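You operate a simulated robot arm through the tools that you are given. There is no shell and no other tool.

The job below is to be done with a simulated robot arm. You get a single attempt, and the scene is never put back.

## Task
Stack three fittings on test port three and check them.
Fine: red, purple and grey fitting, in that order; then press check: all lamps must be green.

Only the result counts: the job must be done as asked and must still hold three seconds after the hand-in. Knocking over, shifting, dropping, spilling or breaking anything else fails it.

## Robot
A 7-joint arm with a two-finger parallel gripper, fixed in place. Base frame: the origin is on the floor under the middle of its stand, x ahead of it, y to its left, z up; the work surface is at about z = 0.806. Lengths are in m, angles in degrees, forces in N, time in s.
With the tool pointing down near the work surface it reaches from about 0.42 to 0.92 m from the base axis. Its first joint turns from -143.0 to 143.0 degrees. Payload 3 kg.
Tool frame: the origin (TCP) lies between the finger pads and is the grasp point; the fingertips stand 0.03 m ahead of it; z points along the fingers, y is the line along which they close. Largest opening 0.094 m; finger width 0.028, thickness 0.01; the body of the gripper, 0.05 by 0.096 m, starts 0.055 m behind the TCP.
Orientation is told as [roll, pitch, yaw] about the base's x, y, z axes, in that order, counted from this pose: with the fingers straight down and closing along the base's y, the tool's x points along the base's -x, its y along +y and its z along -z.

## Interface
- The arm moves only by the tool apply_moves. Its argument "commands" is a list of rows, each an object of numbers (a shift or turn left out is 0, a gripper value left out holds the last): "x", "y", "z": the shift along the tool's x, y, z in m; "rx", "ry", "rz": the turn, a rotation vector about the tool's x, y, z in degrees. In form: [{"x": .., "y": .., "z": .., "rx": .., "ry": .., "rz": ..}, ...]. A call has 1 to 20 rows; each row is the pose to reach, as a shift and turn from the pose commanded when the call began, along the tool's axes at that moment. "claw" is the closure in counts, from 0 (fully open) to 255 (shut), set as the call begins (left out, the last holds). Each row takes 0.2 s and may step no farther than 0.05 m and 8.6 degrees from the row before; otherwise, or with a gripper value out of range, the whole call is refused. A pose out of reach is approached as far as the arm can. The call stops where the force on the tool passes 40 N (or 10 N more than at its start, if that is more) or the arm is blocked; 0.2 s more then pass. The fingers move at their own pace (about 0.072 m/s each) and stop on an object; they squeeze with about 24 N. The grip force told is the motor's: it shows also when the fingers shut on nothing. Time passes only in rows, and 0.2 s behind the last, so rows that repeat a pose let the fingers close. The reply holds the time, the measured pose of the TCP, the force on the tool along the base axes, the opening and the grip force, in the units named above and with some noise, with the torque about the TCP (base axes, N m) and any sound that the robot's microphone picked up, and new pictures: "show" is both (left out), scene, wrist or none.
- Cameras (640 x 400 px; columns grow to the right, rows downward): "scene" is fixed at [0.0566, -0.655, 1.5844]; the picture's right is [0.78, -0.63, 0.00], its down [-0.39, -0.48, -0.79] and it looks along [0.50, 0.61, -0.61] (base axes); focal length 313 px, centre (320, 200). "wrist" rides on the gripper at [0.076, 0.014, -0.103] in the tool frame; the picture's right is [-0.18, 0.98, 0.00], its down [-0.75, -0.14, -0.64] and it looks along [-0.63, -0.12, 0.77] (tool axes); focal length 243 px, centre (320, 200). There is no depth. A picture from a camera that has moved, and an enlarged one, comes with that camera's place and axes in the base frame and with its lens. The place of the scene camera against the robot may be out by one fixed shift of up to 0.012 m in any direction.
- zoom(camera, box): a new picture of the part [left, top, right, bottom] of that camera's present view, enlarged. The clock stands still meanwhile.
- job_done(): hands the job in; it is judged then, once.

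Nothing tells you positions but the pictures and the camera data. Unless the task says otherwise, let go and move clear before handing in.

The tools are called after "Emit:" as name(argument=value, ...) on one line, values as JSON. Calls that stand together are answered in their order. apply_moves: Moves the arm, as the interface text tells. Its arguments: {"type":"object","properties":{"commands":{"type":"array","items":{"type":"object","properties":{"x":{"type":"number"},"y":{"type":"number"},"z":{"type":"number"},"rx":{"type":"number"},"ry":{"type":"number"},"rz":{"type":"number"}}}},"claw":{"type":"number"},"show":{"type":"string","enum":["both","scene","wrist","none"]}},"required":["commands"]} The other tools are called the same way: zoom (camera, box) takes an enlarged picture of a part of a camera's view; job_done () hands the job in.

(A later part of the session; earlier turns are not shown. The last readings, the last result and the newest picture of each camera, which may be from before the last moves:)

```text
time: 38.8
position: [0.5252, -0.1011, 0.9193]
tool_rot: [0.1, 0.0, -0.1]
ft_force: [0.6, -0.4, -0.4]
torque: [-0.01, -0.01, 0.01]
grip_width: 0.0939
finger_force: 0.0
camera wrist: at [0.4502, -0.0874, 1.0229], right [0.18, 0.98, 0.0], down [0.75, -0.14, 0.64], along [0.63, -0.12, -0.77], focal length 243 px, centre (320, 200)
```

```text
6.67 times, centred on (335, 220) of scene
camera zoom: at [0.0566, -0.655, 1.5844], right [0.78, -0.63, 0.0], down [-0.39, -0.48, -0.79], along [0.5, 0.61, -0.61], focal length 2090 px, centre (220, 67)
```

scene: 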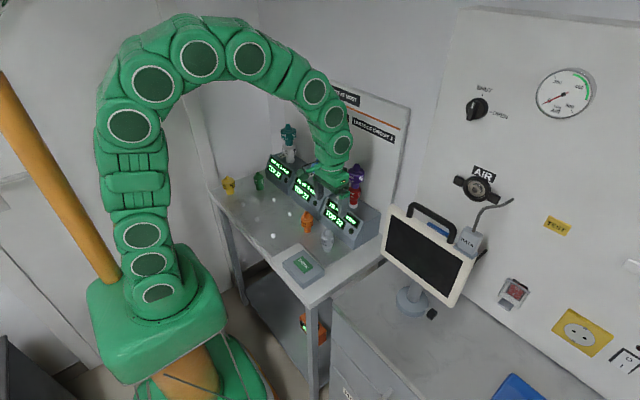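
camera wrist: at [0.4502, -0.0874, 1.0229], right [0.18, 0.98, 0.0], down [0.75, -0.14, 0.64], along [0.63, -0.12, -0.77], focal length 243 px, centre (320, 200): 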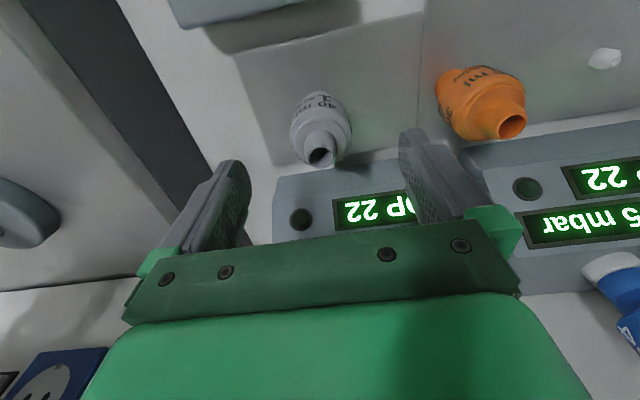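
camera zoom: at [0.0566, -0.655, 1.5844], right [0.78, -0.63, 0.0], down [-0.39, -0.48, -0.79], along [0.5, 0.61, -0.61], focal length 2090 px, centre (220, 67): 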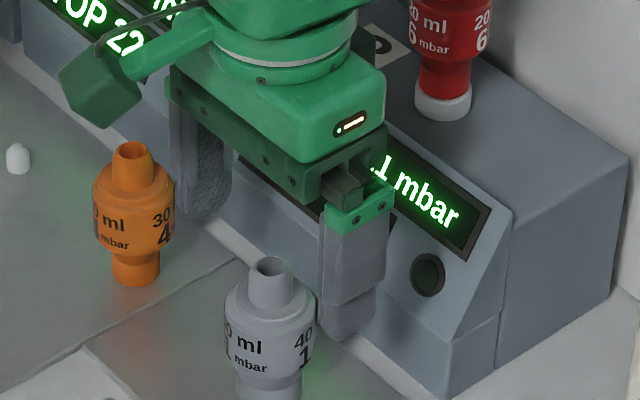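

Grey's axis is at about (0.526, -0.100). Going down to grasp height.

Emit:
apply_moves(commands=[{"z": 0.025}, {"z": 0.05}, {"z": 0.072}, {"z": 0.072}, {"z": 0.072}], show="none")

Emit:
zoom(camera="wrist", box=[200, 100, 440, 250])

Emit:
zoom(camera="scene", box=[300, 200, 370, 260])

```text
time: 40.0
position: [0.5257, -0.0999, 0.8481]
tool_rot: [0.0, -0.1, 0.0]
ft_force: [0.2, 0.0, 0.0]
torque: [0.0, 0.02, -0.03]
grip_width: 0.0939
finger_force: 0.1
```

```text
2.67 times, centred on (320, 175) of wrist
camera zoom: at [0.4502, -0.0859, 0.9518], right [0.18, 0.98, 0.0], down [0.75, -0.14, 0.64], along [0.63, -0.12, -0.77], focal length 647 px, centre (320, 267)
```

zoom: 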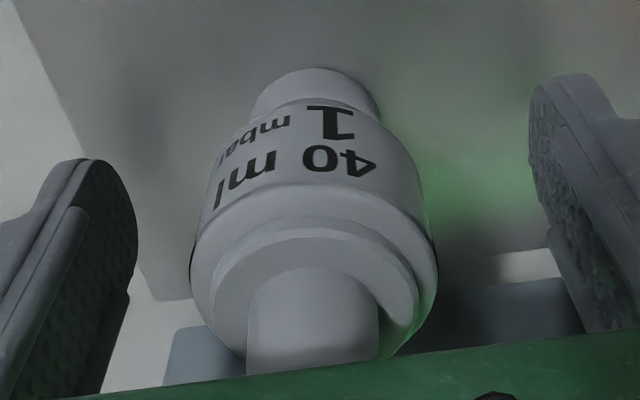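

```text
6.67 times, centred on (335, 230) of scene
camera zoom: at [0.0566, -0.655, 1.5844], right [0.78, -0.63, 0.0], down [-0.39, -0.48, -0.79], along [0.5, 0.61, -0.61], focal length 2090 px, centre (220, 0)
```

zoom: 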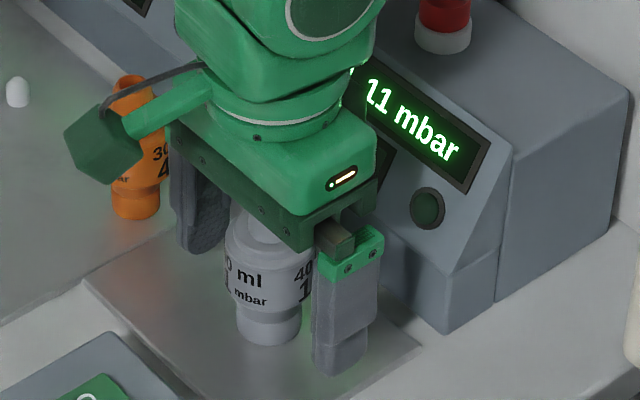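

Grey is centred. Closing the gripper.

Emit:
apply_moves(commands=[{"z": 0.0}, {"z": 0.0}, {"z": 0.0}, {"z": 0.0}, {"z": 0.0}], claw=255, show="none")

Emit:
zoom(camera="wrist", box=[200, 100, 440, 250])

Emit:
zoom(camera="scene", box=[300, 200, 370, 260])

```text
time: 41.2
position: [0.5253, -0.0986, 0.8489]
tool_rot: [0.0, 0.0, 0.1]
ft_force: [-0.1, 0.5, 0.4]
torque: [0.01, -0.02, 0.03]
grip_width: 0.043
finger_force: 25.0
```

```text
2.67 times, centred on (320, 175) of wrist
camera zoom: at [0.4501, -0.0859, 0.9518], right [0.18, 0.98, 0.0], down [0.75, -0.14, 0.64], along [0.63, -0.12, -0.77], focal length 647 px, centre (320, 267)
```

zoom: 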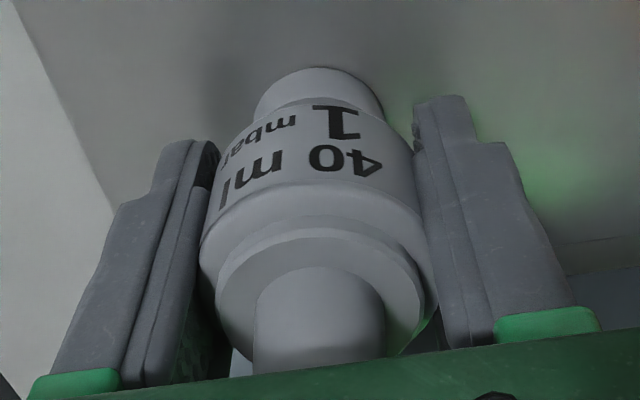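

```text
6.67 times, centred on (335, 230) of scene
camera zoom: at [0.0566, -0.655, 1.5844], right [0.78, -0.63, 0.0], down [-0.39, -0.48, -0.79], along [0.5, 0.61, -0.61], focal length 2090 px, centre (220, 0)
```

zoom: 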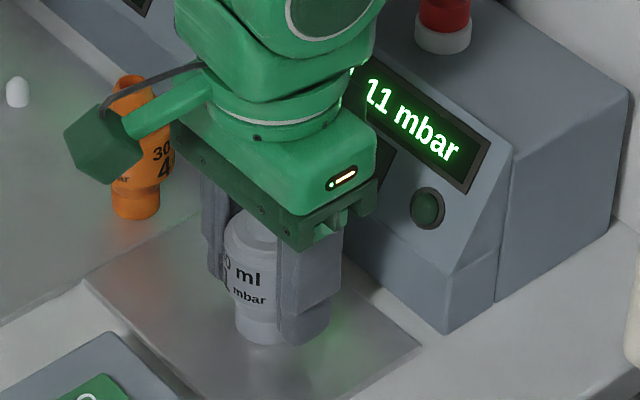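

Grey is gripped (0.043 m). I'll lift slowly this time and check for slip.

Emit:
apply_moves(commands=[{"z": -0.003}, {"z": -0.007}, {"z": -0.012}, {"z": -0.018}, {"z": -0.025}, {"z": -0.032}, {"z": -0.04}, {"z": -0.05}, {"z": -0.06}, {"z": -0.06}], show="none")

Emit:
zoom(camera="wrist", box=[200, 100, 440, 250])

Emit:
zoom(camera="scene", box=[300, 180, 380, 260])

```text
time: 43.4
position: [0.5253, -0.099, 0.9088]
tool_rot: [-0.1, 0.0, 0.0]
ft_force: [-0.8, 0.2, -0.7]
torque: [-0.03, 0.02, -0.01]
grip_width: 0.0431
finger_force: 24.1
```

```text
2.67 times, centred on (320, 175) of wrist
camera zoom: at [0.4497, -0.0864, 1.0123], right [0.18, 0.98, 0.0], down [0.75, -0.14, 0.64], along [0.63, -0.12, -0.77], focal length 647 px, centre (320, 267)
```

zoom: 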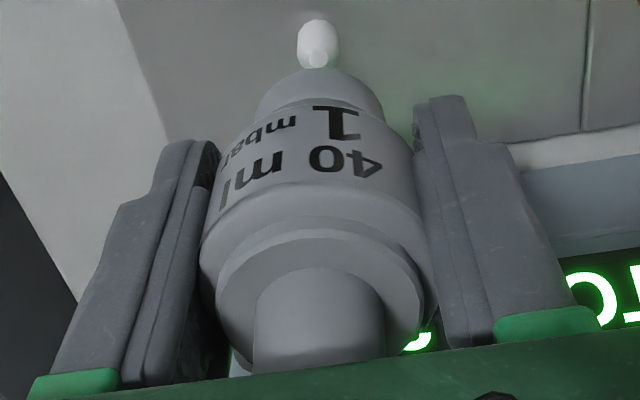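

```text
5.00 times, centred on (340, 220) of scene
camera zoom: at [0.0566, -0.655, 1.5844], right [0.78, -0.63, 0.0], down [-0.39, -0.48, -0.79], along [0.5, 0.61, -0.61], focal length 1567 px, centre (220, 100)
```

zoom: 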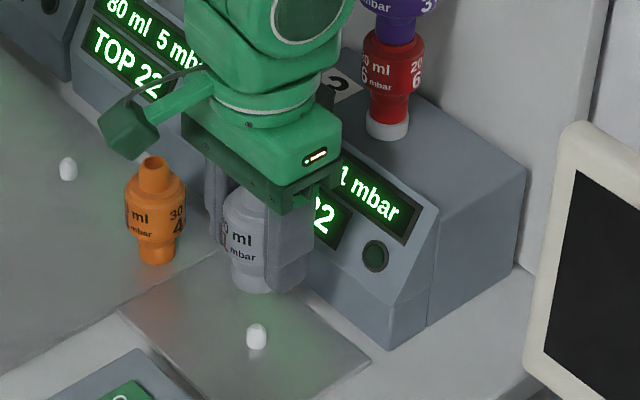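

Grey is firmly held and came off its peg cleanly. I'll raise it to z≈1.15 and carry it over the stack.

Emit:
apply_moves(commands=[{"z": -0.025}, {"z": -0.055}, {"z": -0.09}, {"z": -0.125}, {"z": -0.16}, {"z": -0.195}, {"z": -0.225}, {"z": -0.242}, {"x": -0.03, "y": 0.006, "z": -0.242}, {"x": -0.065, "y": 0.013, "z": -0.242}, {"x": -0.1, "y": 0.02, "z": -0.242}, {"x": -0.125, "y": 0.026, "z": -0.242}, {"x": -0.1427, "y": 0.0296, "z": -0.242}, {"x": -0.1427, "y": 0.0296, "z": -0.242}, {"x": -0.1427, "y": 0.0296, "z": -0.242}], show="both")

Emit:
zoom(camera="scene", box=[336, 134, 384, 170])

Emit:
zoom(camera="wrist", box=[240, 80, 400, 180])

```text
time: 46.6
position: [0.67, -0.0694, 1.1489]
tool_rot: [0.0, 0.0, 0.0]
ft_force: [-0.1, -0.8, -0.3]
torque: [0.01, -0.02, -0.03]
grip_width: 0.0429
finger_force: 23.9
camera wrist: at [0.5941, -0.057, 1.2524], right [0.18, 0.98, 0.0], down [0.75, -0.14, 0.64], along [0.63, -0.12, -0.77], focal length 243 px, centre (320, 200)
```

scene: 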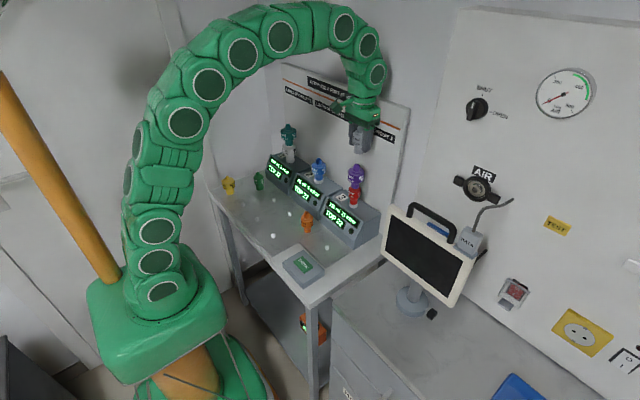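
wrist: 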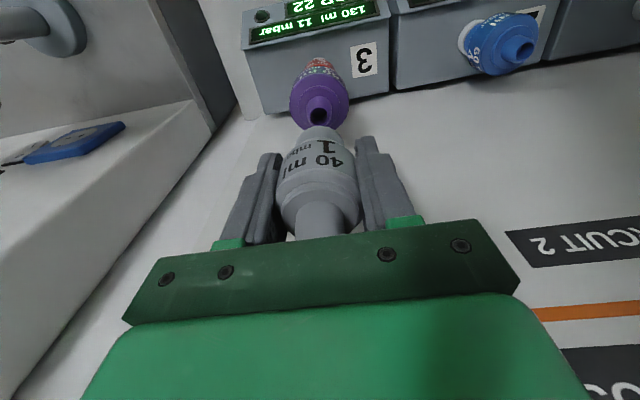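

```text
11.11 times, centred on (360, 152) of scene
camera zoom: at [0.0566, -0.655, 1.5844], right [0.78, -0.63, 0.0], down [-0.39, -0.48, -0.79], along [0.5, 0.61, -0.61], focal length 3483 px, centre (-124, 733)
```

zoom: 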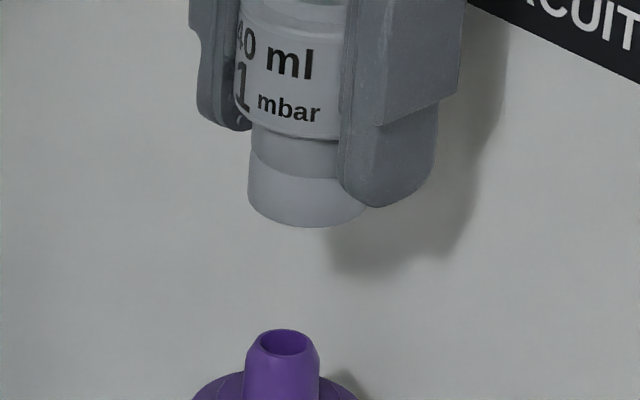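

```text
4.00 times, centred on (320, 130) of wrist
camera zoom: at [0.5941, -0.057, 1.2524], right [0.18, 0.98, 0.0], down [0.75, -0.14, 0.64], along [0.63, -0.12, -0.77], focal length 970 px, centre (320, 480)
```

zoom: 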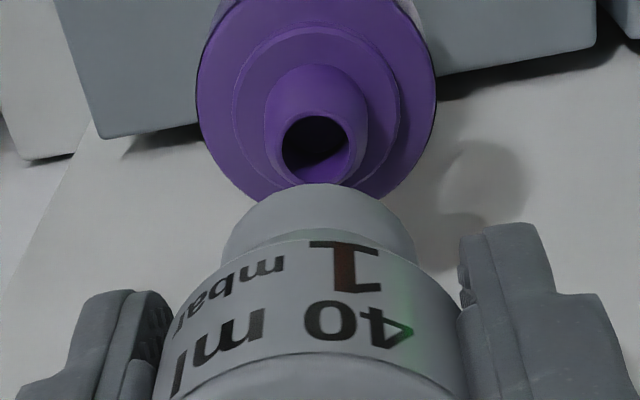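

Grey is about 4 mm too far in +x relative to purple's nipple; y is aligned. I'll correct and lower to about 1 cm above the nipple.

Emit:
apply_moves(commands=[{"x": 0.002}, {"x": 0.004, "z": 0.01}, {"x": 0.004, "z": 0.022}, {"x": 0.004, "z": 0.032}, {"x": 0.004, "z": 0.032}, {"x": 0.004, "z": 0.032}], show="none")

Emit:
zoom(camera="scene", box=[340, 142, 372, 166])

Emit:
zoom(camera="wrist", box=[240, 80, 400, 180])

```text
time: 48.0
position: [0.6649, -0.0701, 1.1185]
tool_rot: [0.0, -0.1, 0.0]
ft_force: [0.2, 0.2, -0.5]
torque: [-0.02, 0.03, -0.01]
grip_width: 0.043
finger_force: 23.5
```

```text
16.00 times, centred on (356, 154) of scene
camera zoom: at [0.0566, -0.655, 1.5844], right [0.78, -0.63, 0.0], down [-0.39, -0.48, -0.79], along [0.5, 0.61, -0.61], focal length 5015 px, centre (-256, 936)
```

zoom: 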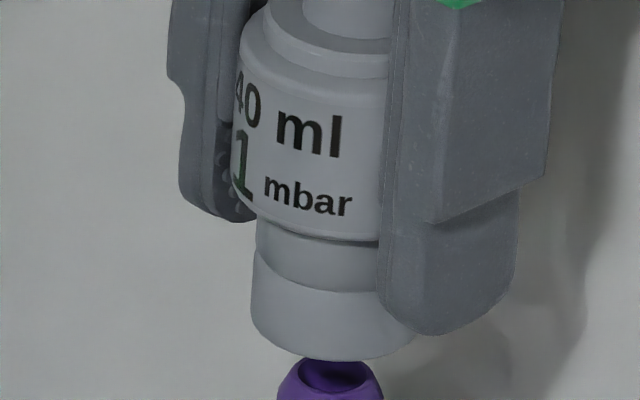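

```text
4.00 times, centred on (320, 130) of wrist
camera zoom: at [0.5893, -0.057, 1.2209], right [0.18, 0.98, 0.0], down [0.75, -0.14, 0.64], along [0.63, -0.12, -0.77], focal length 970 px, centre (320, 480)
```

zoom: 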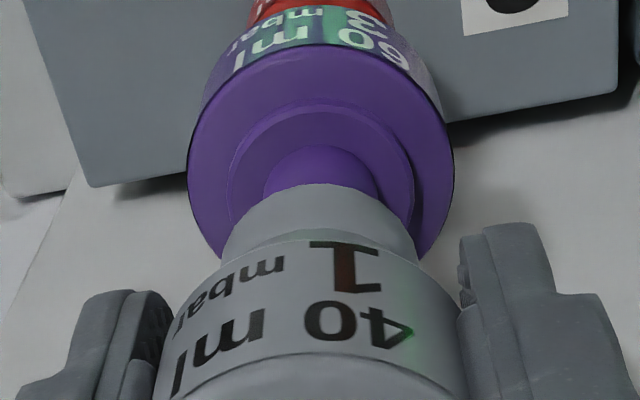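

Aligned to within 1 mm in both views. Descending onto purple's nipple.

Emit:
apply_moves(commands=[{"x": -0.0005, "y": 0.0003, "z": 0.004}, {"x": -0.0005, "y": 0.0003, "z": 0.008}, {"x": -0.0005, "y": 0.0003, "z": 0.012}, {"x": -0.0005, "y": 0.0003, "z": 0.016}, {"x": -0.0005, "y": 0.0003, "z": 0.02}, {"x": -0.0005, "y": 0.0003, "z": 0.02}], show="none")

Emit:
zoom(camera="scene", box=[340, 144, 372, 168])

Emit:
zoom(camera="wrist", box=[240, 80, 400, 180])

```text
time: 49.4
position: [0.6657, -0.0704, 1.0979]
tool_rot: [0.1, 0.1, 0.1]
ft_force: [0.5, -0.6, 0.7]
torque: [-0.02, -0.02, 0.02]
grip_width: 0.0431
finger_force: 24.4
```

```text
16.00 times, centred on (356, 156) of scene
camera zoom: at [0.0566, -0.655, 1.5844], right [0.78, -0.63, 0.0], down [-0.39, -0.48, -0.79], along [0.5, 0.61, -0.61], focal length 5015 px, centre (-256, 904)
```

zoom: 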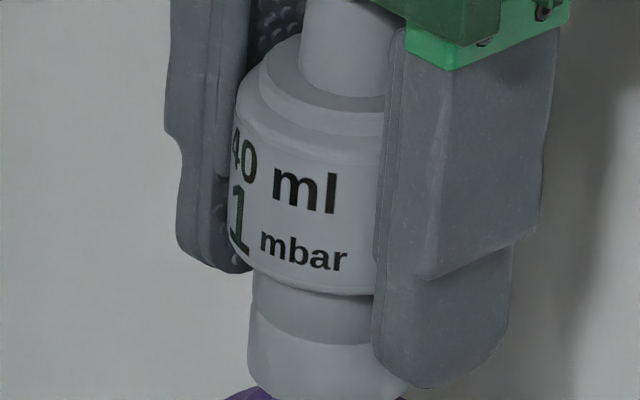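

```text
4.00 times, centred on (320, 130) of wrist
camera zoom: at [0.5896, -0.0572, 1.2022], right [0.18, 0.98, 0.0], down [0.75, -0.14, 0.64], along [0.63, -0.12, -0.77], focal length 970 px, centre (320, 480)
```

zoom: 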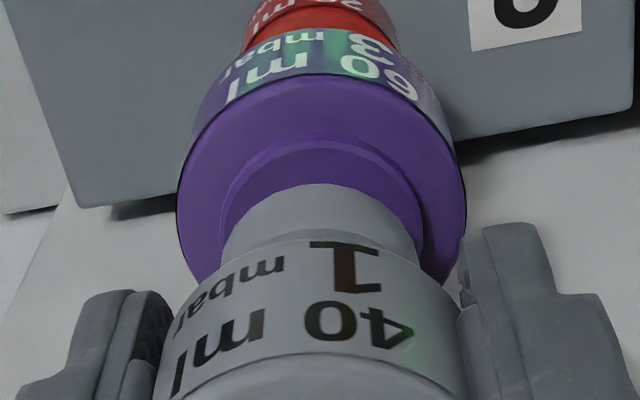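

The socket is over the nipple without side force. Continuing to seat.

Emit:
apply_moves(commands=[{"z": 0.003}, {"z": 0.006}, {"z": 0.009}, {"z": 0.011}, {"z": 0.011}], show="none")

Emit:
zoom(camera="scene", box=[340, 148, 372, 172])

Emit:
zoom(camera="wrist", box=[240, 80, 400, 180])

```text
time: 50.6
position: [0.665, -0.0698, 1.088]
tool_rot: [0.0, 0.0, 0.1]
ft_force: [1.0, 0.4, -0.1]
torque: [-0.01, 0.04, 0.03]
grip_width: 0.043
finger_force: 24.5
```

```text
16.00 times, centred on (356, 160) of scene
camera zoom: at [0.0566, -0.655, 1.5844], right [0.78, -0.63, 0.0], down [-0.39, -0.48, -0.79], along [0.5, 0.61, -0.61], focal length 5015 px, centre (-256, 840)
```

zoom: 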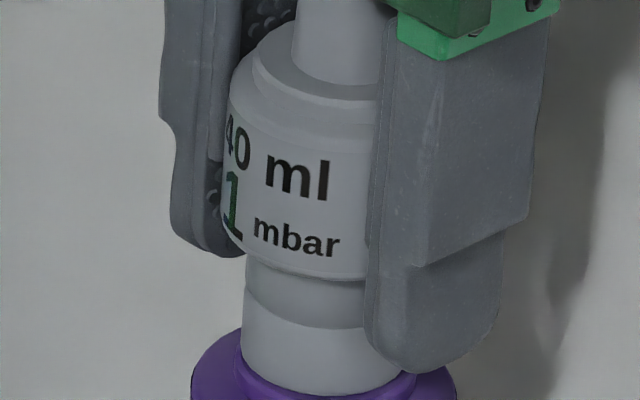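

```text
4.00 times, centred on (320, 130) of wrist
camera zoom: at [0.5898, -0.0562, 1.1908], right [0.18, 0.98, 0.0], down [0.75, -0.14, 0.64], along [0.63, -0.12, -0.77], focal length 970 px, centre (320, 480)
```

zoom: 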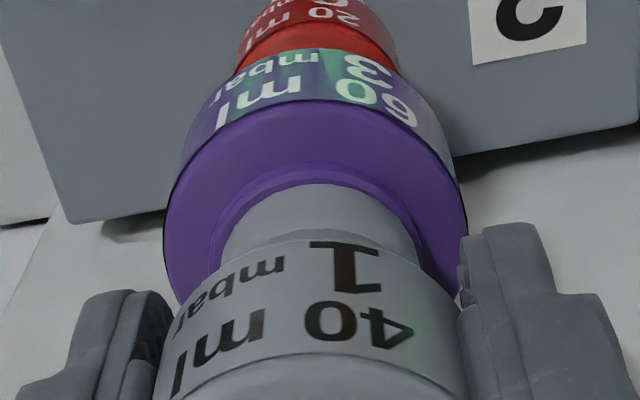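

Still no contact; only a few mm remain. I'll continue in small steps until it seats.

Emit:
apply_moves(commands=[{"z": 0.0015}, {"z": 0.003}, {"z": 0.0045}, {"z": 0.006}, {"z": 0.006}], show="none")

Emit:
zoom(camera="scene", box=[340, 148, 372, 172])

```text
time: 51.6
position: [0.6669, -0.0698, 1.0847]
tool_rot: [0.0, -0.2, 0.0]
ft_force: [-3.3, 0.3, 7.6]
torque: [0.08, 0.33, 0.07]
grip_width: 0.0429
finger_force: 23.7
stopped in row 4: the force on the tool passed its limit at 44 N (the readings are from after the stop); the commanded pose is now the measured one
```

```text
16.00 times, centred on (356, 160) of scene
camera zoom: at [0.0566, -0.655, 1.5844], right [0.78, -0.63, 0.0], down [-0.39, -0.48, -0.79], along [0.5, 0.61, -0.61], focal length 5015 px, centre (-256, 840)
```

zoom: 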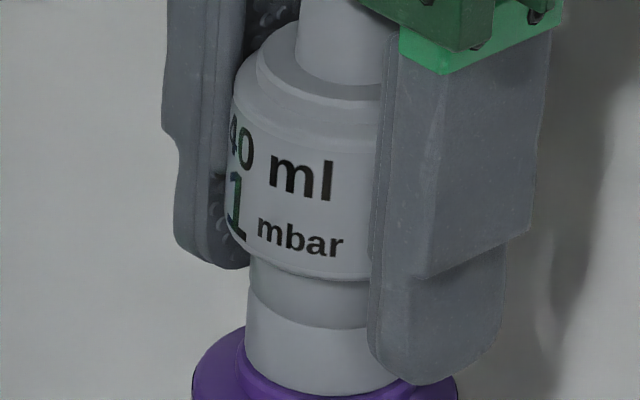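

Force reached 44 N and motion stopped, so grey should be seated. I'll inspect the whole stack before releasing.

Emit:
zoom(camera="scene", box=[326, 140, 390, 212])

Emit:
zoom(camera="wrist", box=[240, 80, 400, 180])

Emit:
zoom(camera="scene", box=[342, 160, 366, 178])

```text
5.56 times, centred on (358, 176) of scene
camera zoom: at [0.0566, -0.655, 1.5844], right [0.78, -0.63, 0.0], down [-0.39, -0.48, -0.79], along [0.5, 0.61, -0.61], focal length 1741 px, centre (109, 333)
```

zoom: 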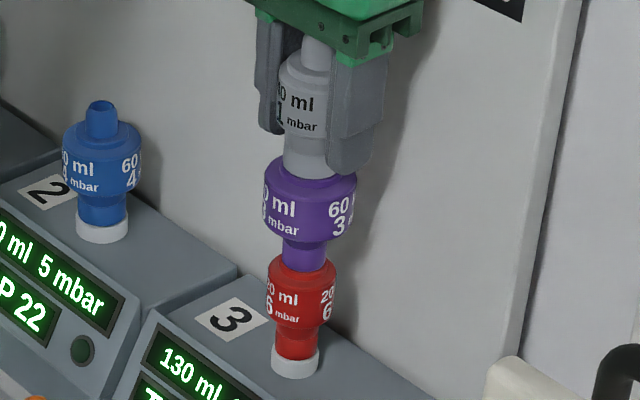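

```text
4.00 times, centred on (320, 130) of wrist
camera zoom: at [0.5897, -0.0568, 1.188], right [0.18, 0.98, 0.0], down [0.75, -0.14, 0.65], along [0.63, -0.12, -0.76], focal length 970 px, centre (320, 480)
```

zoom: 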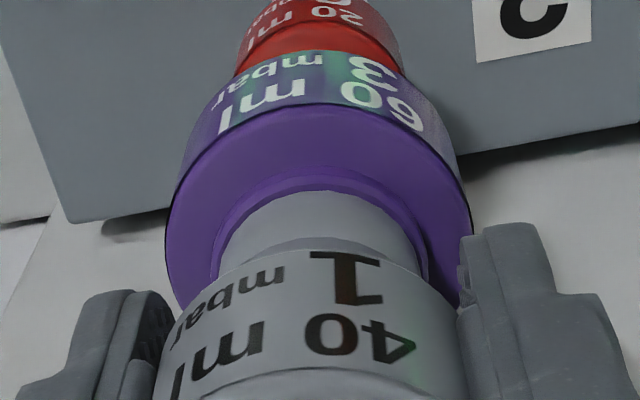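

```text
16.00 times, centred on (354, 169) of scene
camera zoom: at [0.0566, -0.655, 1.5844], right [0.78, -0.63, 0.0], down [-0.39, -0.48, -0.79], along [0.5, 0.61, -0.61], focal length 5015 px, centre (-224, 696)
```

zoom: 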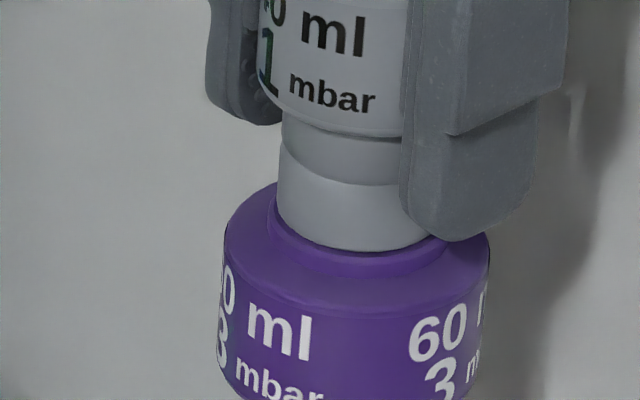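

The stack is straight, and grey's collar sits on purple's shoulder; the fitting slid up slightly in the fingers, which confirms it bottomed out. Releasing now.

Emit:
apply_moves(commands=[{"z": 0.0}, {"z": 0.0}, {"z": 0.0}, {"z": 0.0}], claw=0, show="none")

Emit:
zoom(camera="scene", box=[326, 140, 390, 212])

Emit:
zoom(camera="scene", box=[342, 160, 366, 178])

Emit:
zoom(camera="wrist", box=[240, 100, 400, 220])

```text
time: 52.6
position: [0.6663, -0.0706, 1.0853]
tool_rot: [0.0, -0.2, 0.1]
ft_force: [-0.1, 0.6, -0.4]
torque: [0.02, 0.04, 0.0]
grip_width: 0.094
finger_force: 0.1
```

```text
5.56 times, centred on (358, 176) of scene
camera zoom: at [0.0566, -0.655, 1.5844], right [0.78, -0.63, 0.0], down [-0.39, -0.48, -0.79], along [0.5, 0.61, -0.61], focal length 1741 px, centre (109, 333)
```

zoom: 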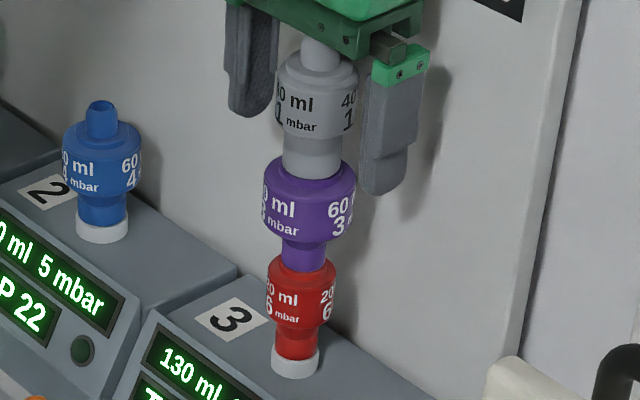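

```text
16.00 times, centred on (354, 169) of scene
camera zoom: at [0.0566, -0.655, 1.5844], right [0.78, -0.63, 0.0], down [-0.39, -0.48, -0.79], along [0.5, 0.61, -0.61], focal length 5015 px, centre (-224, 696)
```

zoom: 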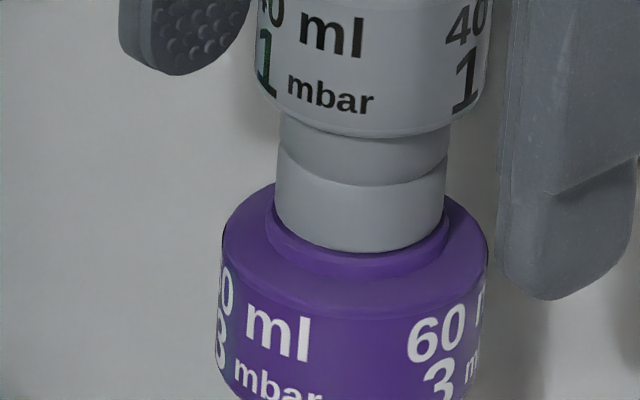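

```text
3.33 times, centred on (320, 160) of wrist
camera zoom: at [0.5898, -0.0568, 1.1875], right [0.18, 0.98, 0.0], down [0.75, -0.14, 0.65], along [0.63, -0.12, -0.76], focal length 809 px, centre (320, 333)
```

zoom: 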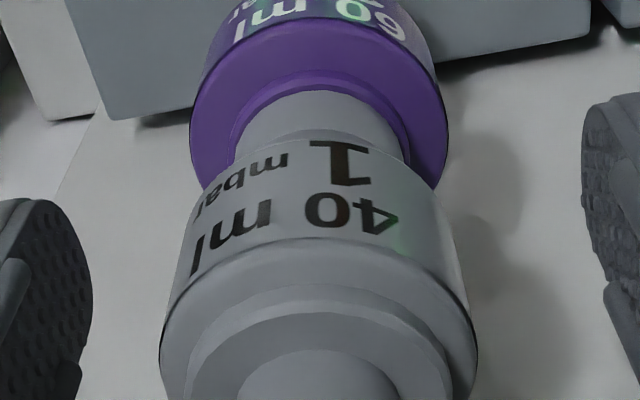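

All three are seated and the stack is straight. I'll lift the open gripper clear above the stack.

Emit:
apply_moves(commands=[{"z": -0.02}, {"z": -0.05}, {"z": -0.08}, {"z": -0.11}, {"z": -0.135}, {"z": -0.135}, {"z": -0.135}], show="both")

Emit:
zoom(camera="scene", box=[326, 140, 390, 212])

Emit:
zoom(camera="scene", box=[260, 240, 340, 300])

```text
time: 54.2
position: [0.6652, -0.0727, 1.2205]
tool_rot: [-0.1, -0.2, 0.0]
ft_force: [-0.9, 0.5, -0.3]
torque: [0.0, 0.0, -0.02]
grip_width: 0.0938
finger_force: 0.1
camera wrist: at [0.5894, -0.0588, 1.3228], right [0.18, 0.98, 0.0], down [0.75, -0.14, 0.65], along [0.63, -0.12, -0.76], focal length 243 px, centre (320, 200)
```

scene: 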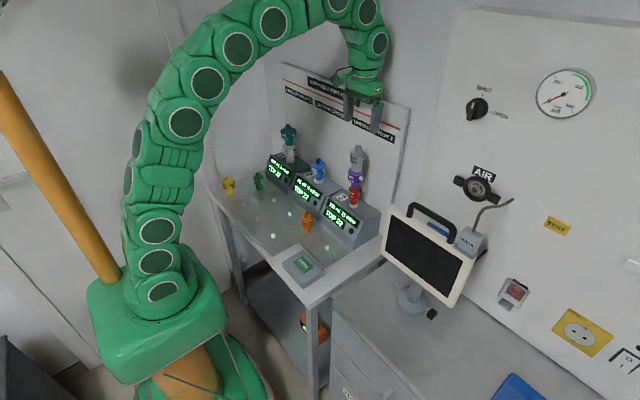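
wrist: 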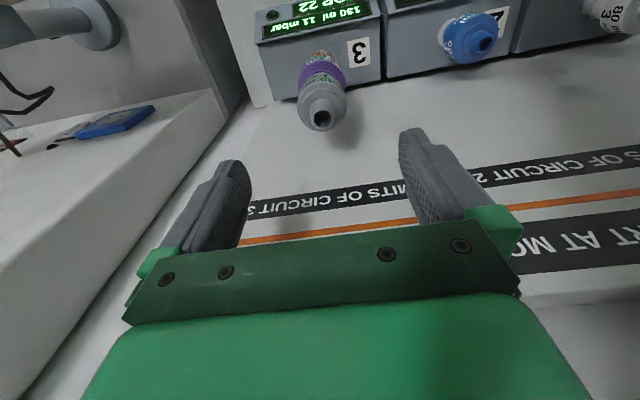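

```text
5.56 times, centred on (358, 176) of scene
camera zoom: at [0.0566, -0.655, 1.5844], right [0.78, -0.63, 0.0], down [-0.39, -0.48, -0.79], along [0.5, 0.61, -0.61], focal length 1741 px, centre (109, 333)
```

zoom: 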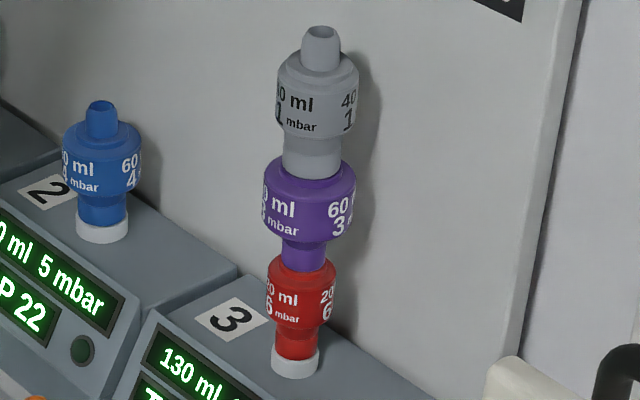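

```text
6.67 times, centred on (300, 270) of scene
camera zoom: at [0.0566, -0.655, 1.5844], right [0.78, -0.63, 0.0], down [-0.39, -0.48, -0.79], along [0.5, 0.61, -0.61], focal length 2090 px, centre (453, -267)
```

zoom: 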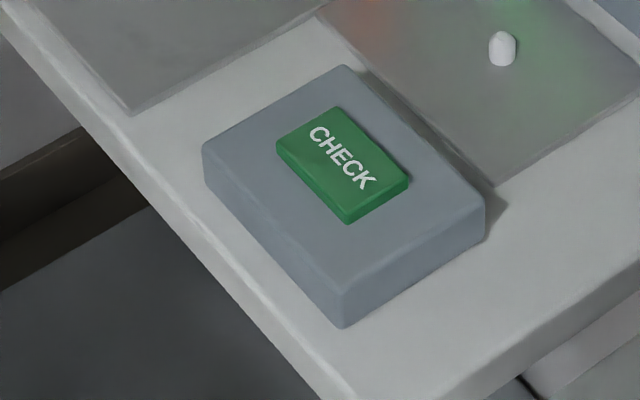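

The stack (red, purple, grey from the bottom) is complete. Now I'll close the gripper and move to above the CHECK button at about (0.407, -0.128).

Emit:
apply_moves(commands=[{"x": 0.04, "y": -0.01}, {"x": 0.08, "y": -0.02}, {"x": 0.12, "y": -0.03}, {"x": 0.16, "y": -0.04}, {"x": 0.2, "y": -0.05}, {"x": 0.2355, "y": -0.0575}, {"x": 0.2355, "y": -0.0575, "z": 0.04}, {"x": 0.2355, "y": -0.0575, "z": 0.08}, {"x": 0.2355, "y": -0.0575, "z": 0.12}, {"x": 0.2355, "y": -0.0575, "z": 0.17}, {"x": 0.2355, "y": -0.0575, "z": 0.2}, {"x": 0.2355, "y": -0.0575, "z": 0.2}], claw=255, show="both")

Emit:
zoom(camera="wrist", box=[220, 30, 420, 155])

```text
time: 56.8
position: [0.4303, -0.1266, 1.0189]
tool_rot: [0.0, -0.3, 0.1]
ft_force: [0.0, 0.9, 0.0]
torque: [0.04, -0.02, -0.01]
grip_width: 0.0
finger_force: 24.3
camera wrist: at [0.3548, -0.114, 1.1218], right [0.18, 0.98, 0.0], down [0.75, -0.14, 0.64], along [0.63, -0.12, -0.76], focal length 243 px, centre (320, 200)
```

scene: 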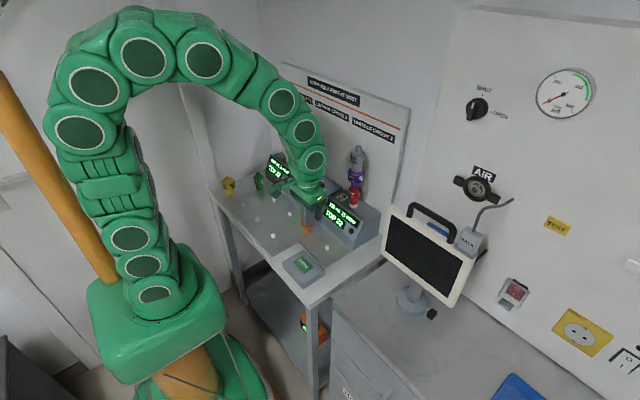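
wrist: 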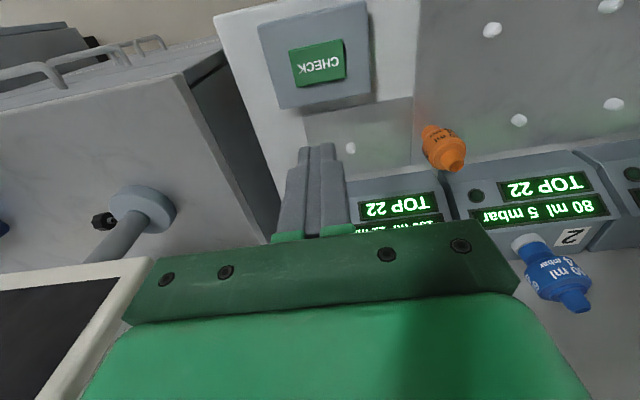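

```text
3.20 times, centred on (320, 92) of wrist
camera zoom: at [0.3548, -0.114, 1.1218], right [0.18, 0.98, 0.0], down [0.75, -0.14, 0.64], along [0.63, -0.12, -0.76], focal length 776 px, centre (320, 544)
```

zoom: 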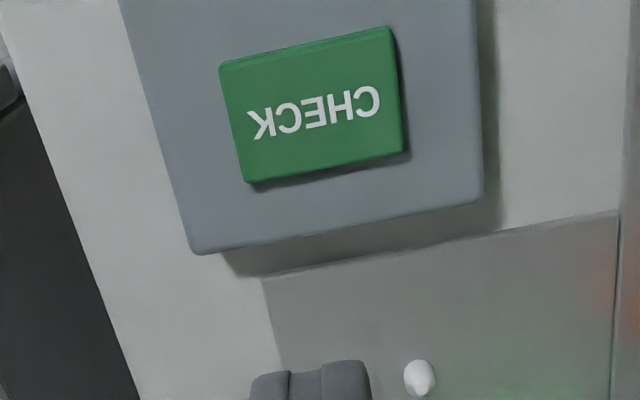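

The button is at about (0.405, -0.125) and spans x 0.388–0.422. I'll position the closed fingertips over it and come down close.

Emit:
apply_moves(commands=[{"x": 0.0233, "y": 0.0025}, {"x": 0.0233, "y": 0.0025, "z": 0.04}, {"x": 0.0233, "y": 0.0025, "z": 0.08}, {"x": 0.0233, "y": 0.0025, "z": 0.105}, {"x": 0.0233, "y": 0.0025, "z": 0.12}, {"x": 0.0233, "y": 0.0025, "z": 0.12}], show="both")

Emit:
zoom(camera="scene", box=[270, 230, 340, 290])

Emit:
zoom(camera="wrist", box=[220, 60, 420, 185])

```text
time: 58.2
position: [0.408, -0.1245, 0.8994]
tool_rot: [0.0, -0.2, 0.0]
ft_force: [-0.4, 0.0, -0.5]
torque: [-0.01, -0.02, 0.0]
grip_width: 0.0
finger_force: 24.1
camera wrist: at [0.3324, -0.1116, 1.0012], right [0.18, 0.98, 0.0], down [0.75, -0.14, 0.65], along [0.63, -0.12, -0.76], focal length 243 px, centre (320, 200)
```

scene: 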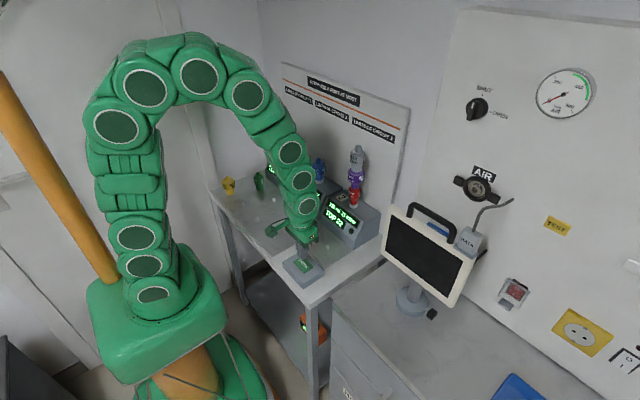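
wrist: 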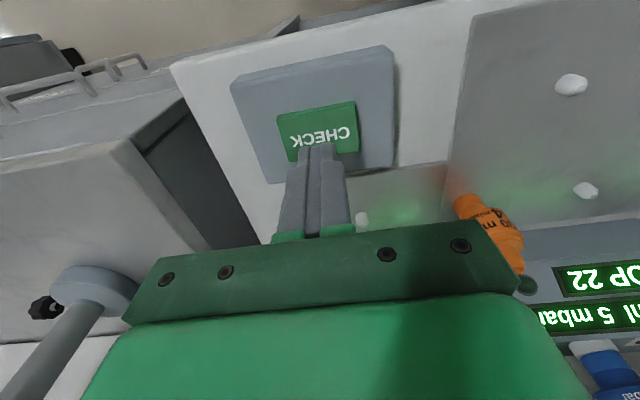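

```text
6.67 times, centred on (305, 260) of scene
camera zoom: at [0.0566, -0.655, 1.5844], right [0.78, -0.63, 0.0], down [-0.39, -0.48, -0.79], along [0.5, 0.61, -0.61], focal length 2090 px, centre (420, -200)
```

zoom: 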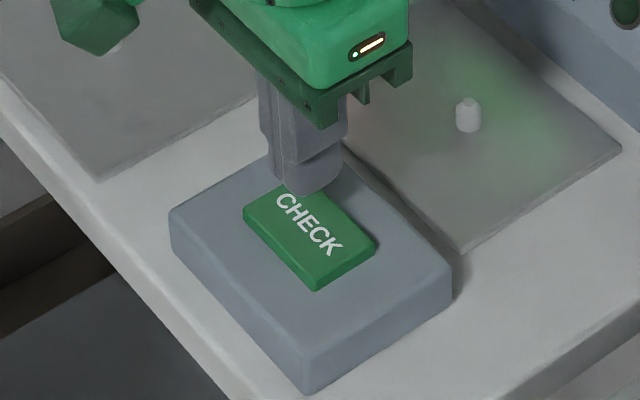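

```text
3.20 times, centred on (320, 122) of wrist
camera zoom: at [0.3324, -0.1116, 1.0012], right [0.18, 0.98, 0.0], down [0.75, -0.14, 0.65], along [0.63, -0.12, -0.76], focal length 776 px, centre (320, 448)
```

zoom: 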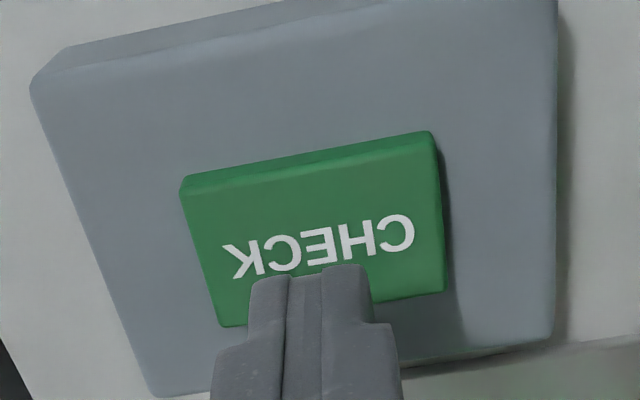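

The fingertips are above the button's middle. Pressing down in small steps now.

Emit:
apply_moves(commands=[{"z": 0.008}, {"z": 0.014}, {"z": 0.018}, {"z": 0.02}, {"z": 0.022}, {"z": 0.024}, {"z": 0.026}, {"z": 0.028}], show="both")

Emit:
zoom(camera="scene", box=[260, 130, 400, 260])

Emit:
zoom(camera="scene", box=[270, 230, 340, 290])

```text
time: 60.0
position: [0.4071, -0.1255, 0.8696]
tool_rot: [0.0, -0.3, 0.0]
ft_force: [-0.7, 0.5, 0.2]
torque: [-0.03, 0.06, -0.01]
grip_width: 0.0
finger_force: 24.1
camera wrist: at [0.3313, -0.112, 0.9732], right [0.18, 0.98, 0.0], down [0.75, -0.14, 0.64], along [0.63, -0.12, -0.76], focal length 243 px, centre (320, 200)
```

scene: 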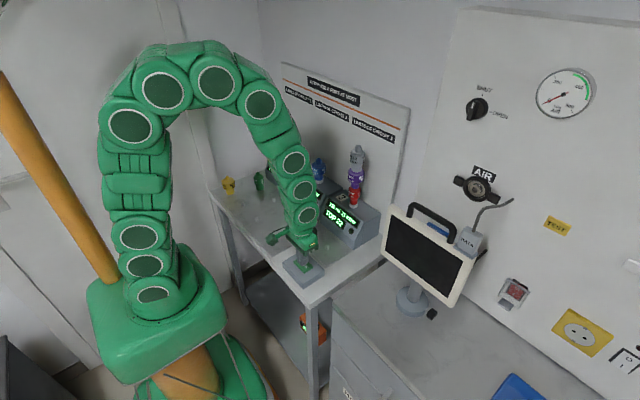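
wrist: 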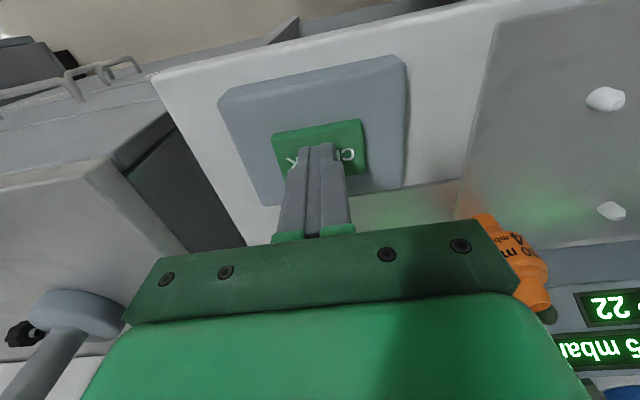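

```text
3.08 times, centred on (330, 195) of scene
camera zoom: at [0.0566, -0.655, 1.5844], right [0.78, -0.63, 0.0], down [-0.39, -0.48, -0.79], along [0.5, 0.61, -0.61], focal length 964 px, centre (289, 215)
```

zoom: 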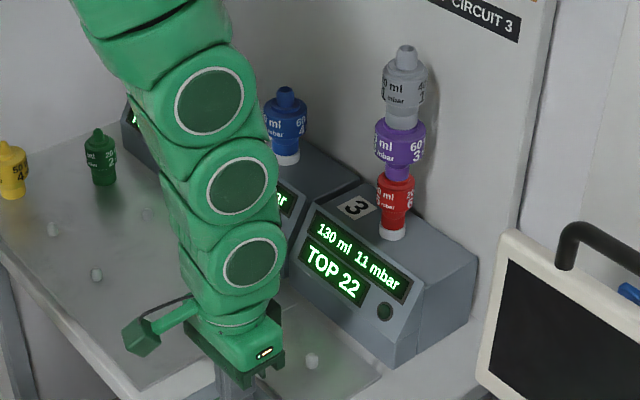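

```text
6.67 times, centred on (305, 260) of scene
camera zoom: at [0.0566, -0.655, 1.5844], right [0.78, -0.63, 0.0], down [-0.39, -0.48, -0.79], along [0.5, 0.61, -0.61], focal length 2090 px, centre (420, -200)
```

zoom: 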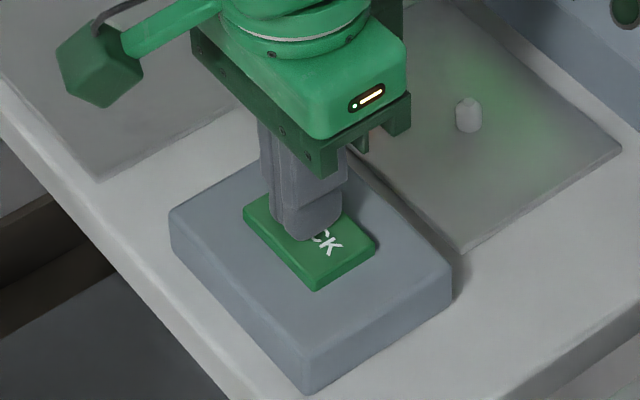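

No contact yet; the button top is a bit lower than I estimated. Continuing down in small steps.

Emit:
apply_moves(commands=[{"z": 0.002}, {"z": 0.004}, {"z": 0.006}, {"z": 0.008}, {"z": 0.01}], show="scene")

Emit:
zoom(camera="scene", box=[260, 130, 400, 260])

Emit:
zoom(camera="scene", box=[270, 230, 340, 290])

```text
time: 61.2
position: [0.4057, -0.1254, 0.8612]
tool_rot: [0.1, -0.2, 0.1]
ft_force: [-3.6, -4.4, 16.2]
torque: [-0.11, 0.14, 0.02]
grip_width: 0.0
finger_force: 23.9
heard: click
```

scene: 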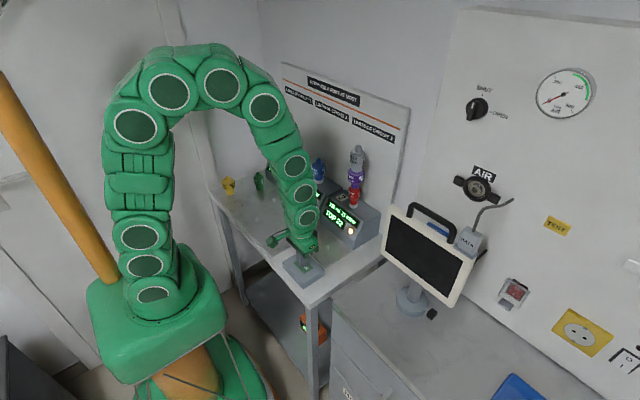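

```text
3.08 times, centred on (330, 195) of scene
camera zoom: at [0.0566, -0.655, 1.5844], right [0.78, -0.63, 0.0], down [-0.39, -0.48, -0.79], along [0.5, 0.61, -0.61], focal length 964 px, centre (289, 215)
```

zoom: 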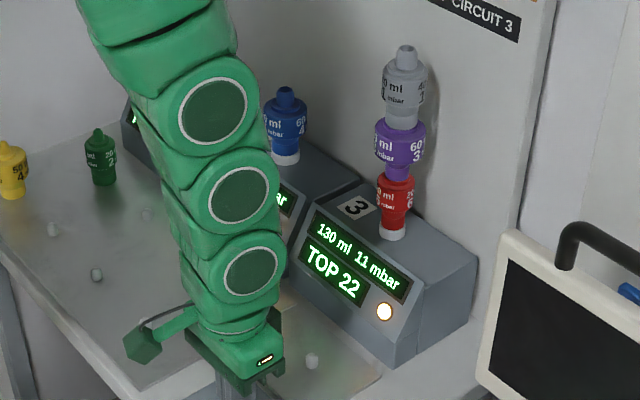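

```text
6.67 times, centred on (305, 260) of scene
camera zoom: at [0.0566, -0.655, 1.5844], right [0.78, -0.63, 0.0], down [-0.39, -0.48, -0.79], along [0.5, 0.61, -0.61], focal length 2090 px, centre (420, -200)
```

zoom: 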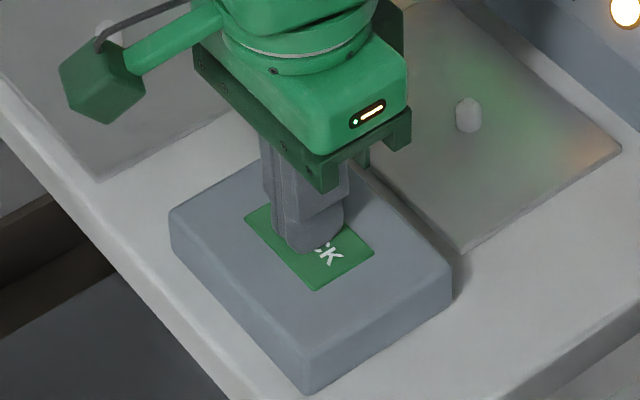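

A click was heard and port 3's lamp lit up (whitish/amber, possibly testing). I'll lift off the button and watch the lamps.

Emit:
apply_moves(commands=[{"z": -0.01}, {"z": -0.03}, {"z": -0.06}, {"z": -0.1}, {"z": -0.14}, {"z": -0.14}], show="both")

Emit:
zoom(camera="scene", box=[260, 130, 400, 260])

Emit:
zoom(camera="wrist", box=[300, 100, 640, 300])

```text
time: 62.6
position: [0.4059, -0.1247, 1.0012]
tool_rot: [0.0, -0.2, 0.0]
ft_force: [-0.5, 0.2, 1.0]
torque: [-0.01, 0.03, -0.01]
grip_width: 0.0002
finger_force: 23.6
camera wrist: at [0.33, -0.1114, 1.1046], right [0.18, 0.98, 0.0], down [0.75, -0.14, 0.64], along [0.63, -0.12, -0.77], focal length 243 px, centre (320, 200)
```

scene: 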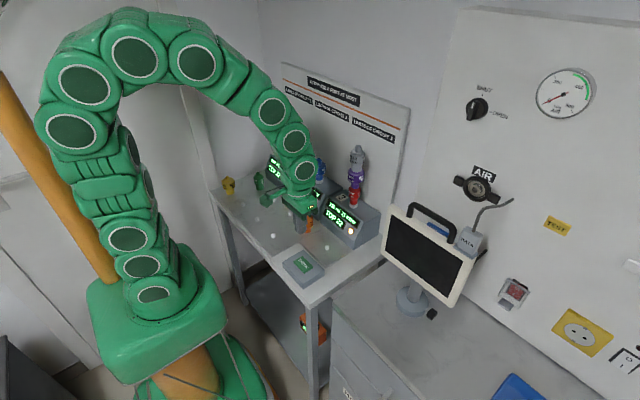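
wrist: 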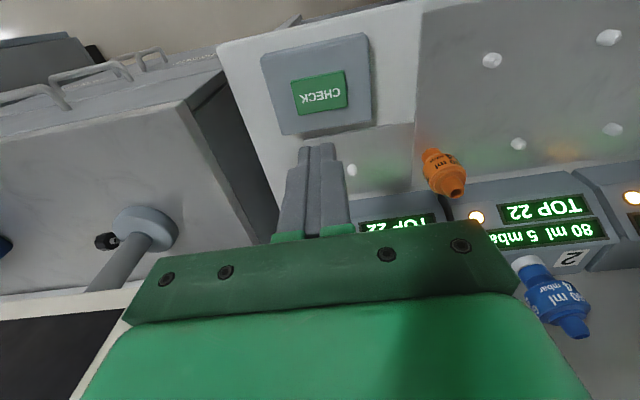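

```text
3.08 times, centred on (330, 195) of scene
camera zoom: at [0.0566, -0.655, 1.5844], right [0.78, -0.63, 0.0], down [-0.39, -0.48, -0.79], along [0.5, 0.61, -0.61], focal length 964 px, centre (289, 215)
```

zoom: 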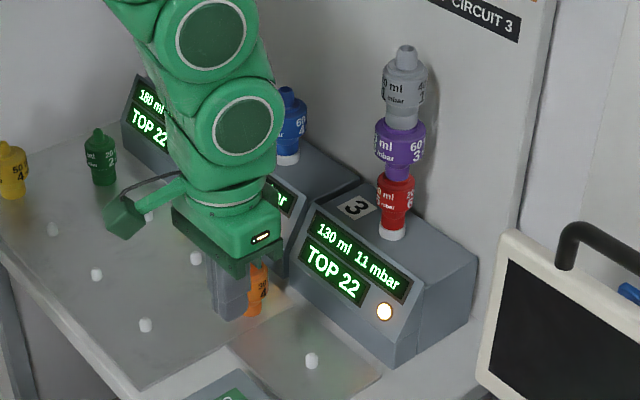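

```text
1.88 times, centred on (470, 200) of wrist
camera zoom: at [0.33, -0.1114, 1.1046], right [0.18, 0.98, 0.0], down [0.75, -0.14, 0.64], along [0.63, -0.12, -0.77], focal length 457 px, centre (38, 200)
```

zoom: 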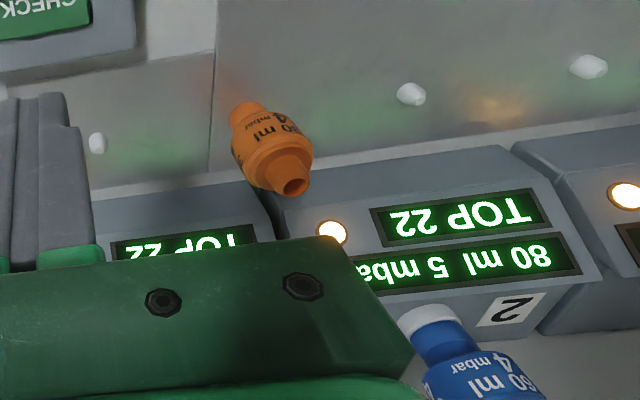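

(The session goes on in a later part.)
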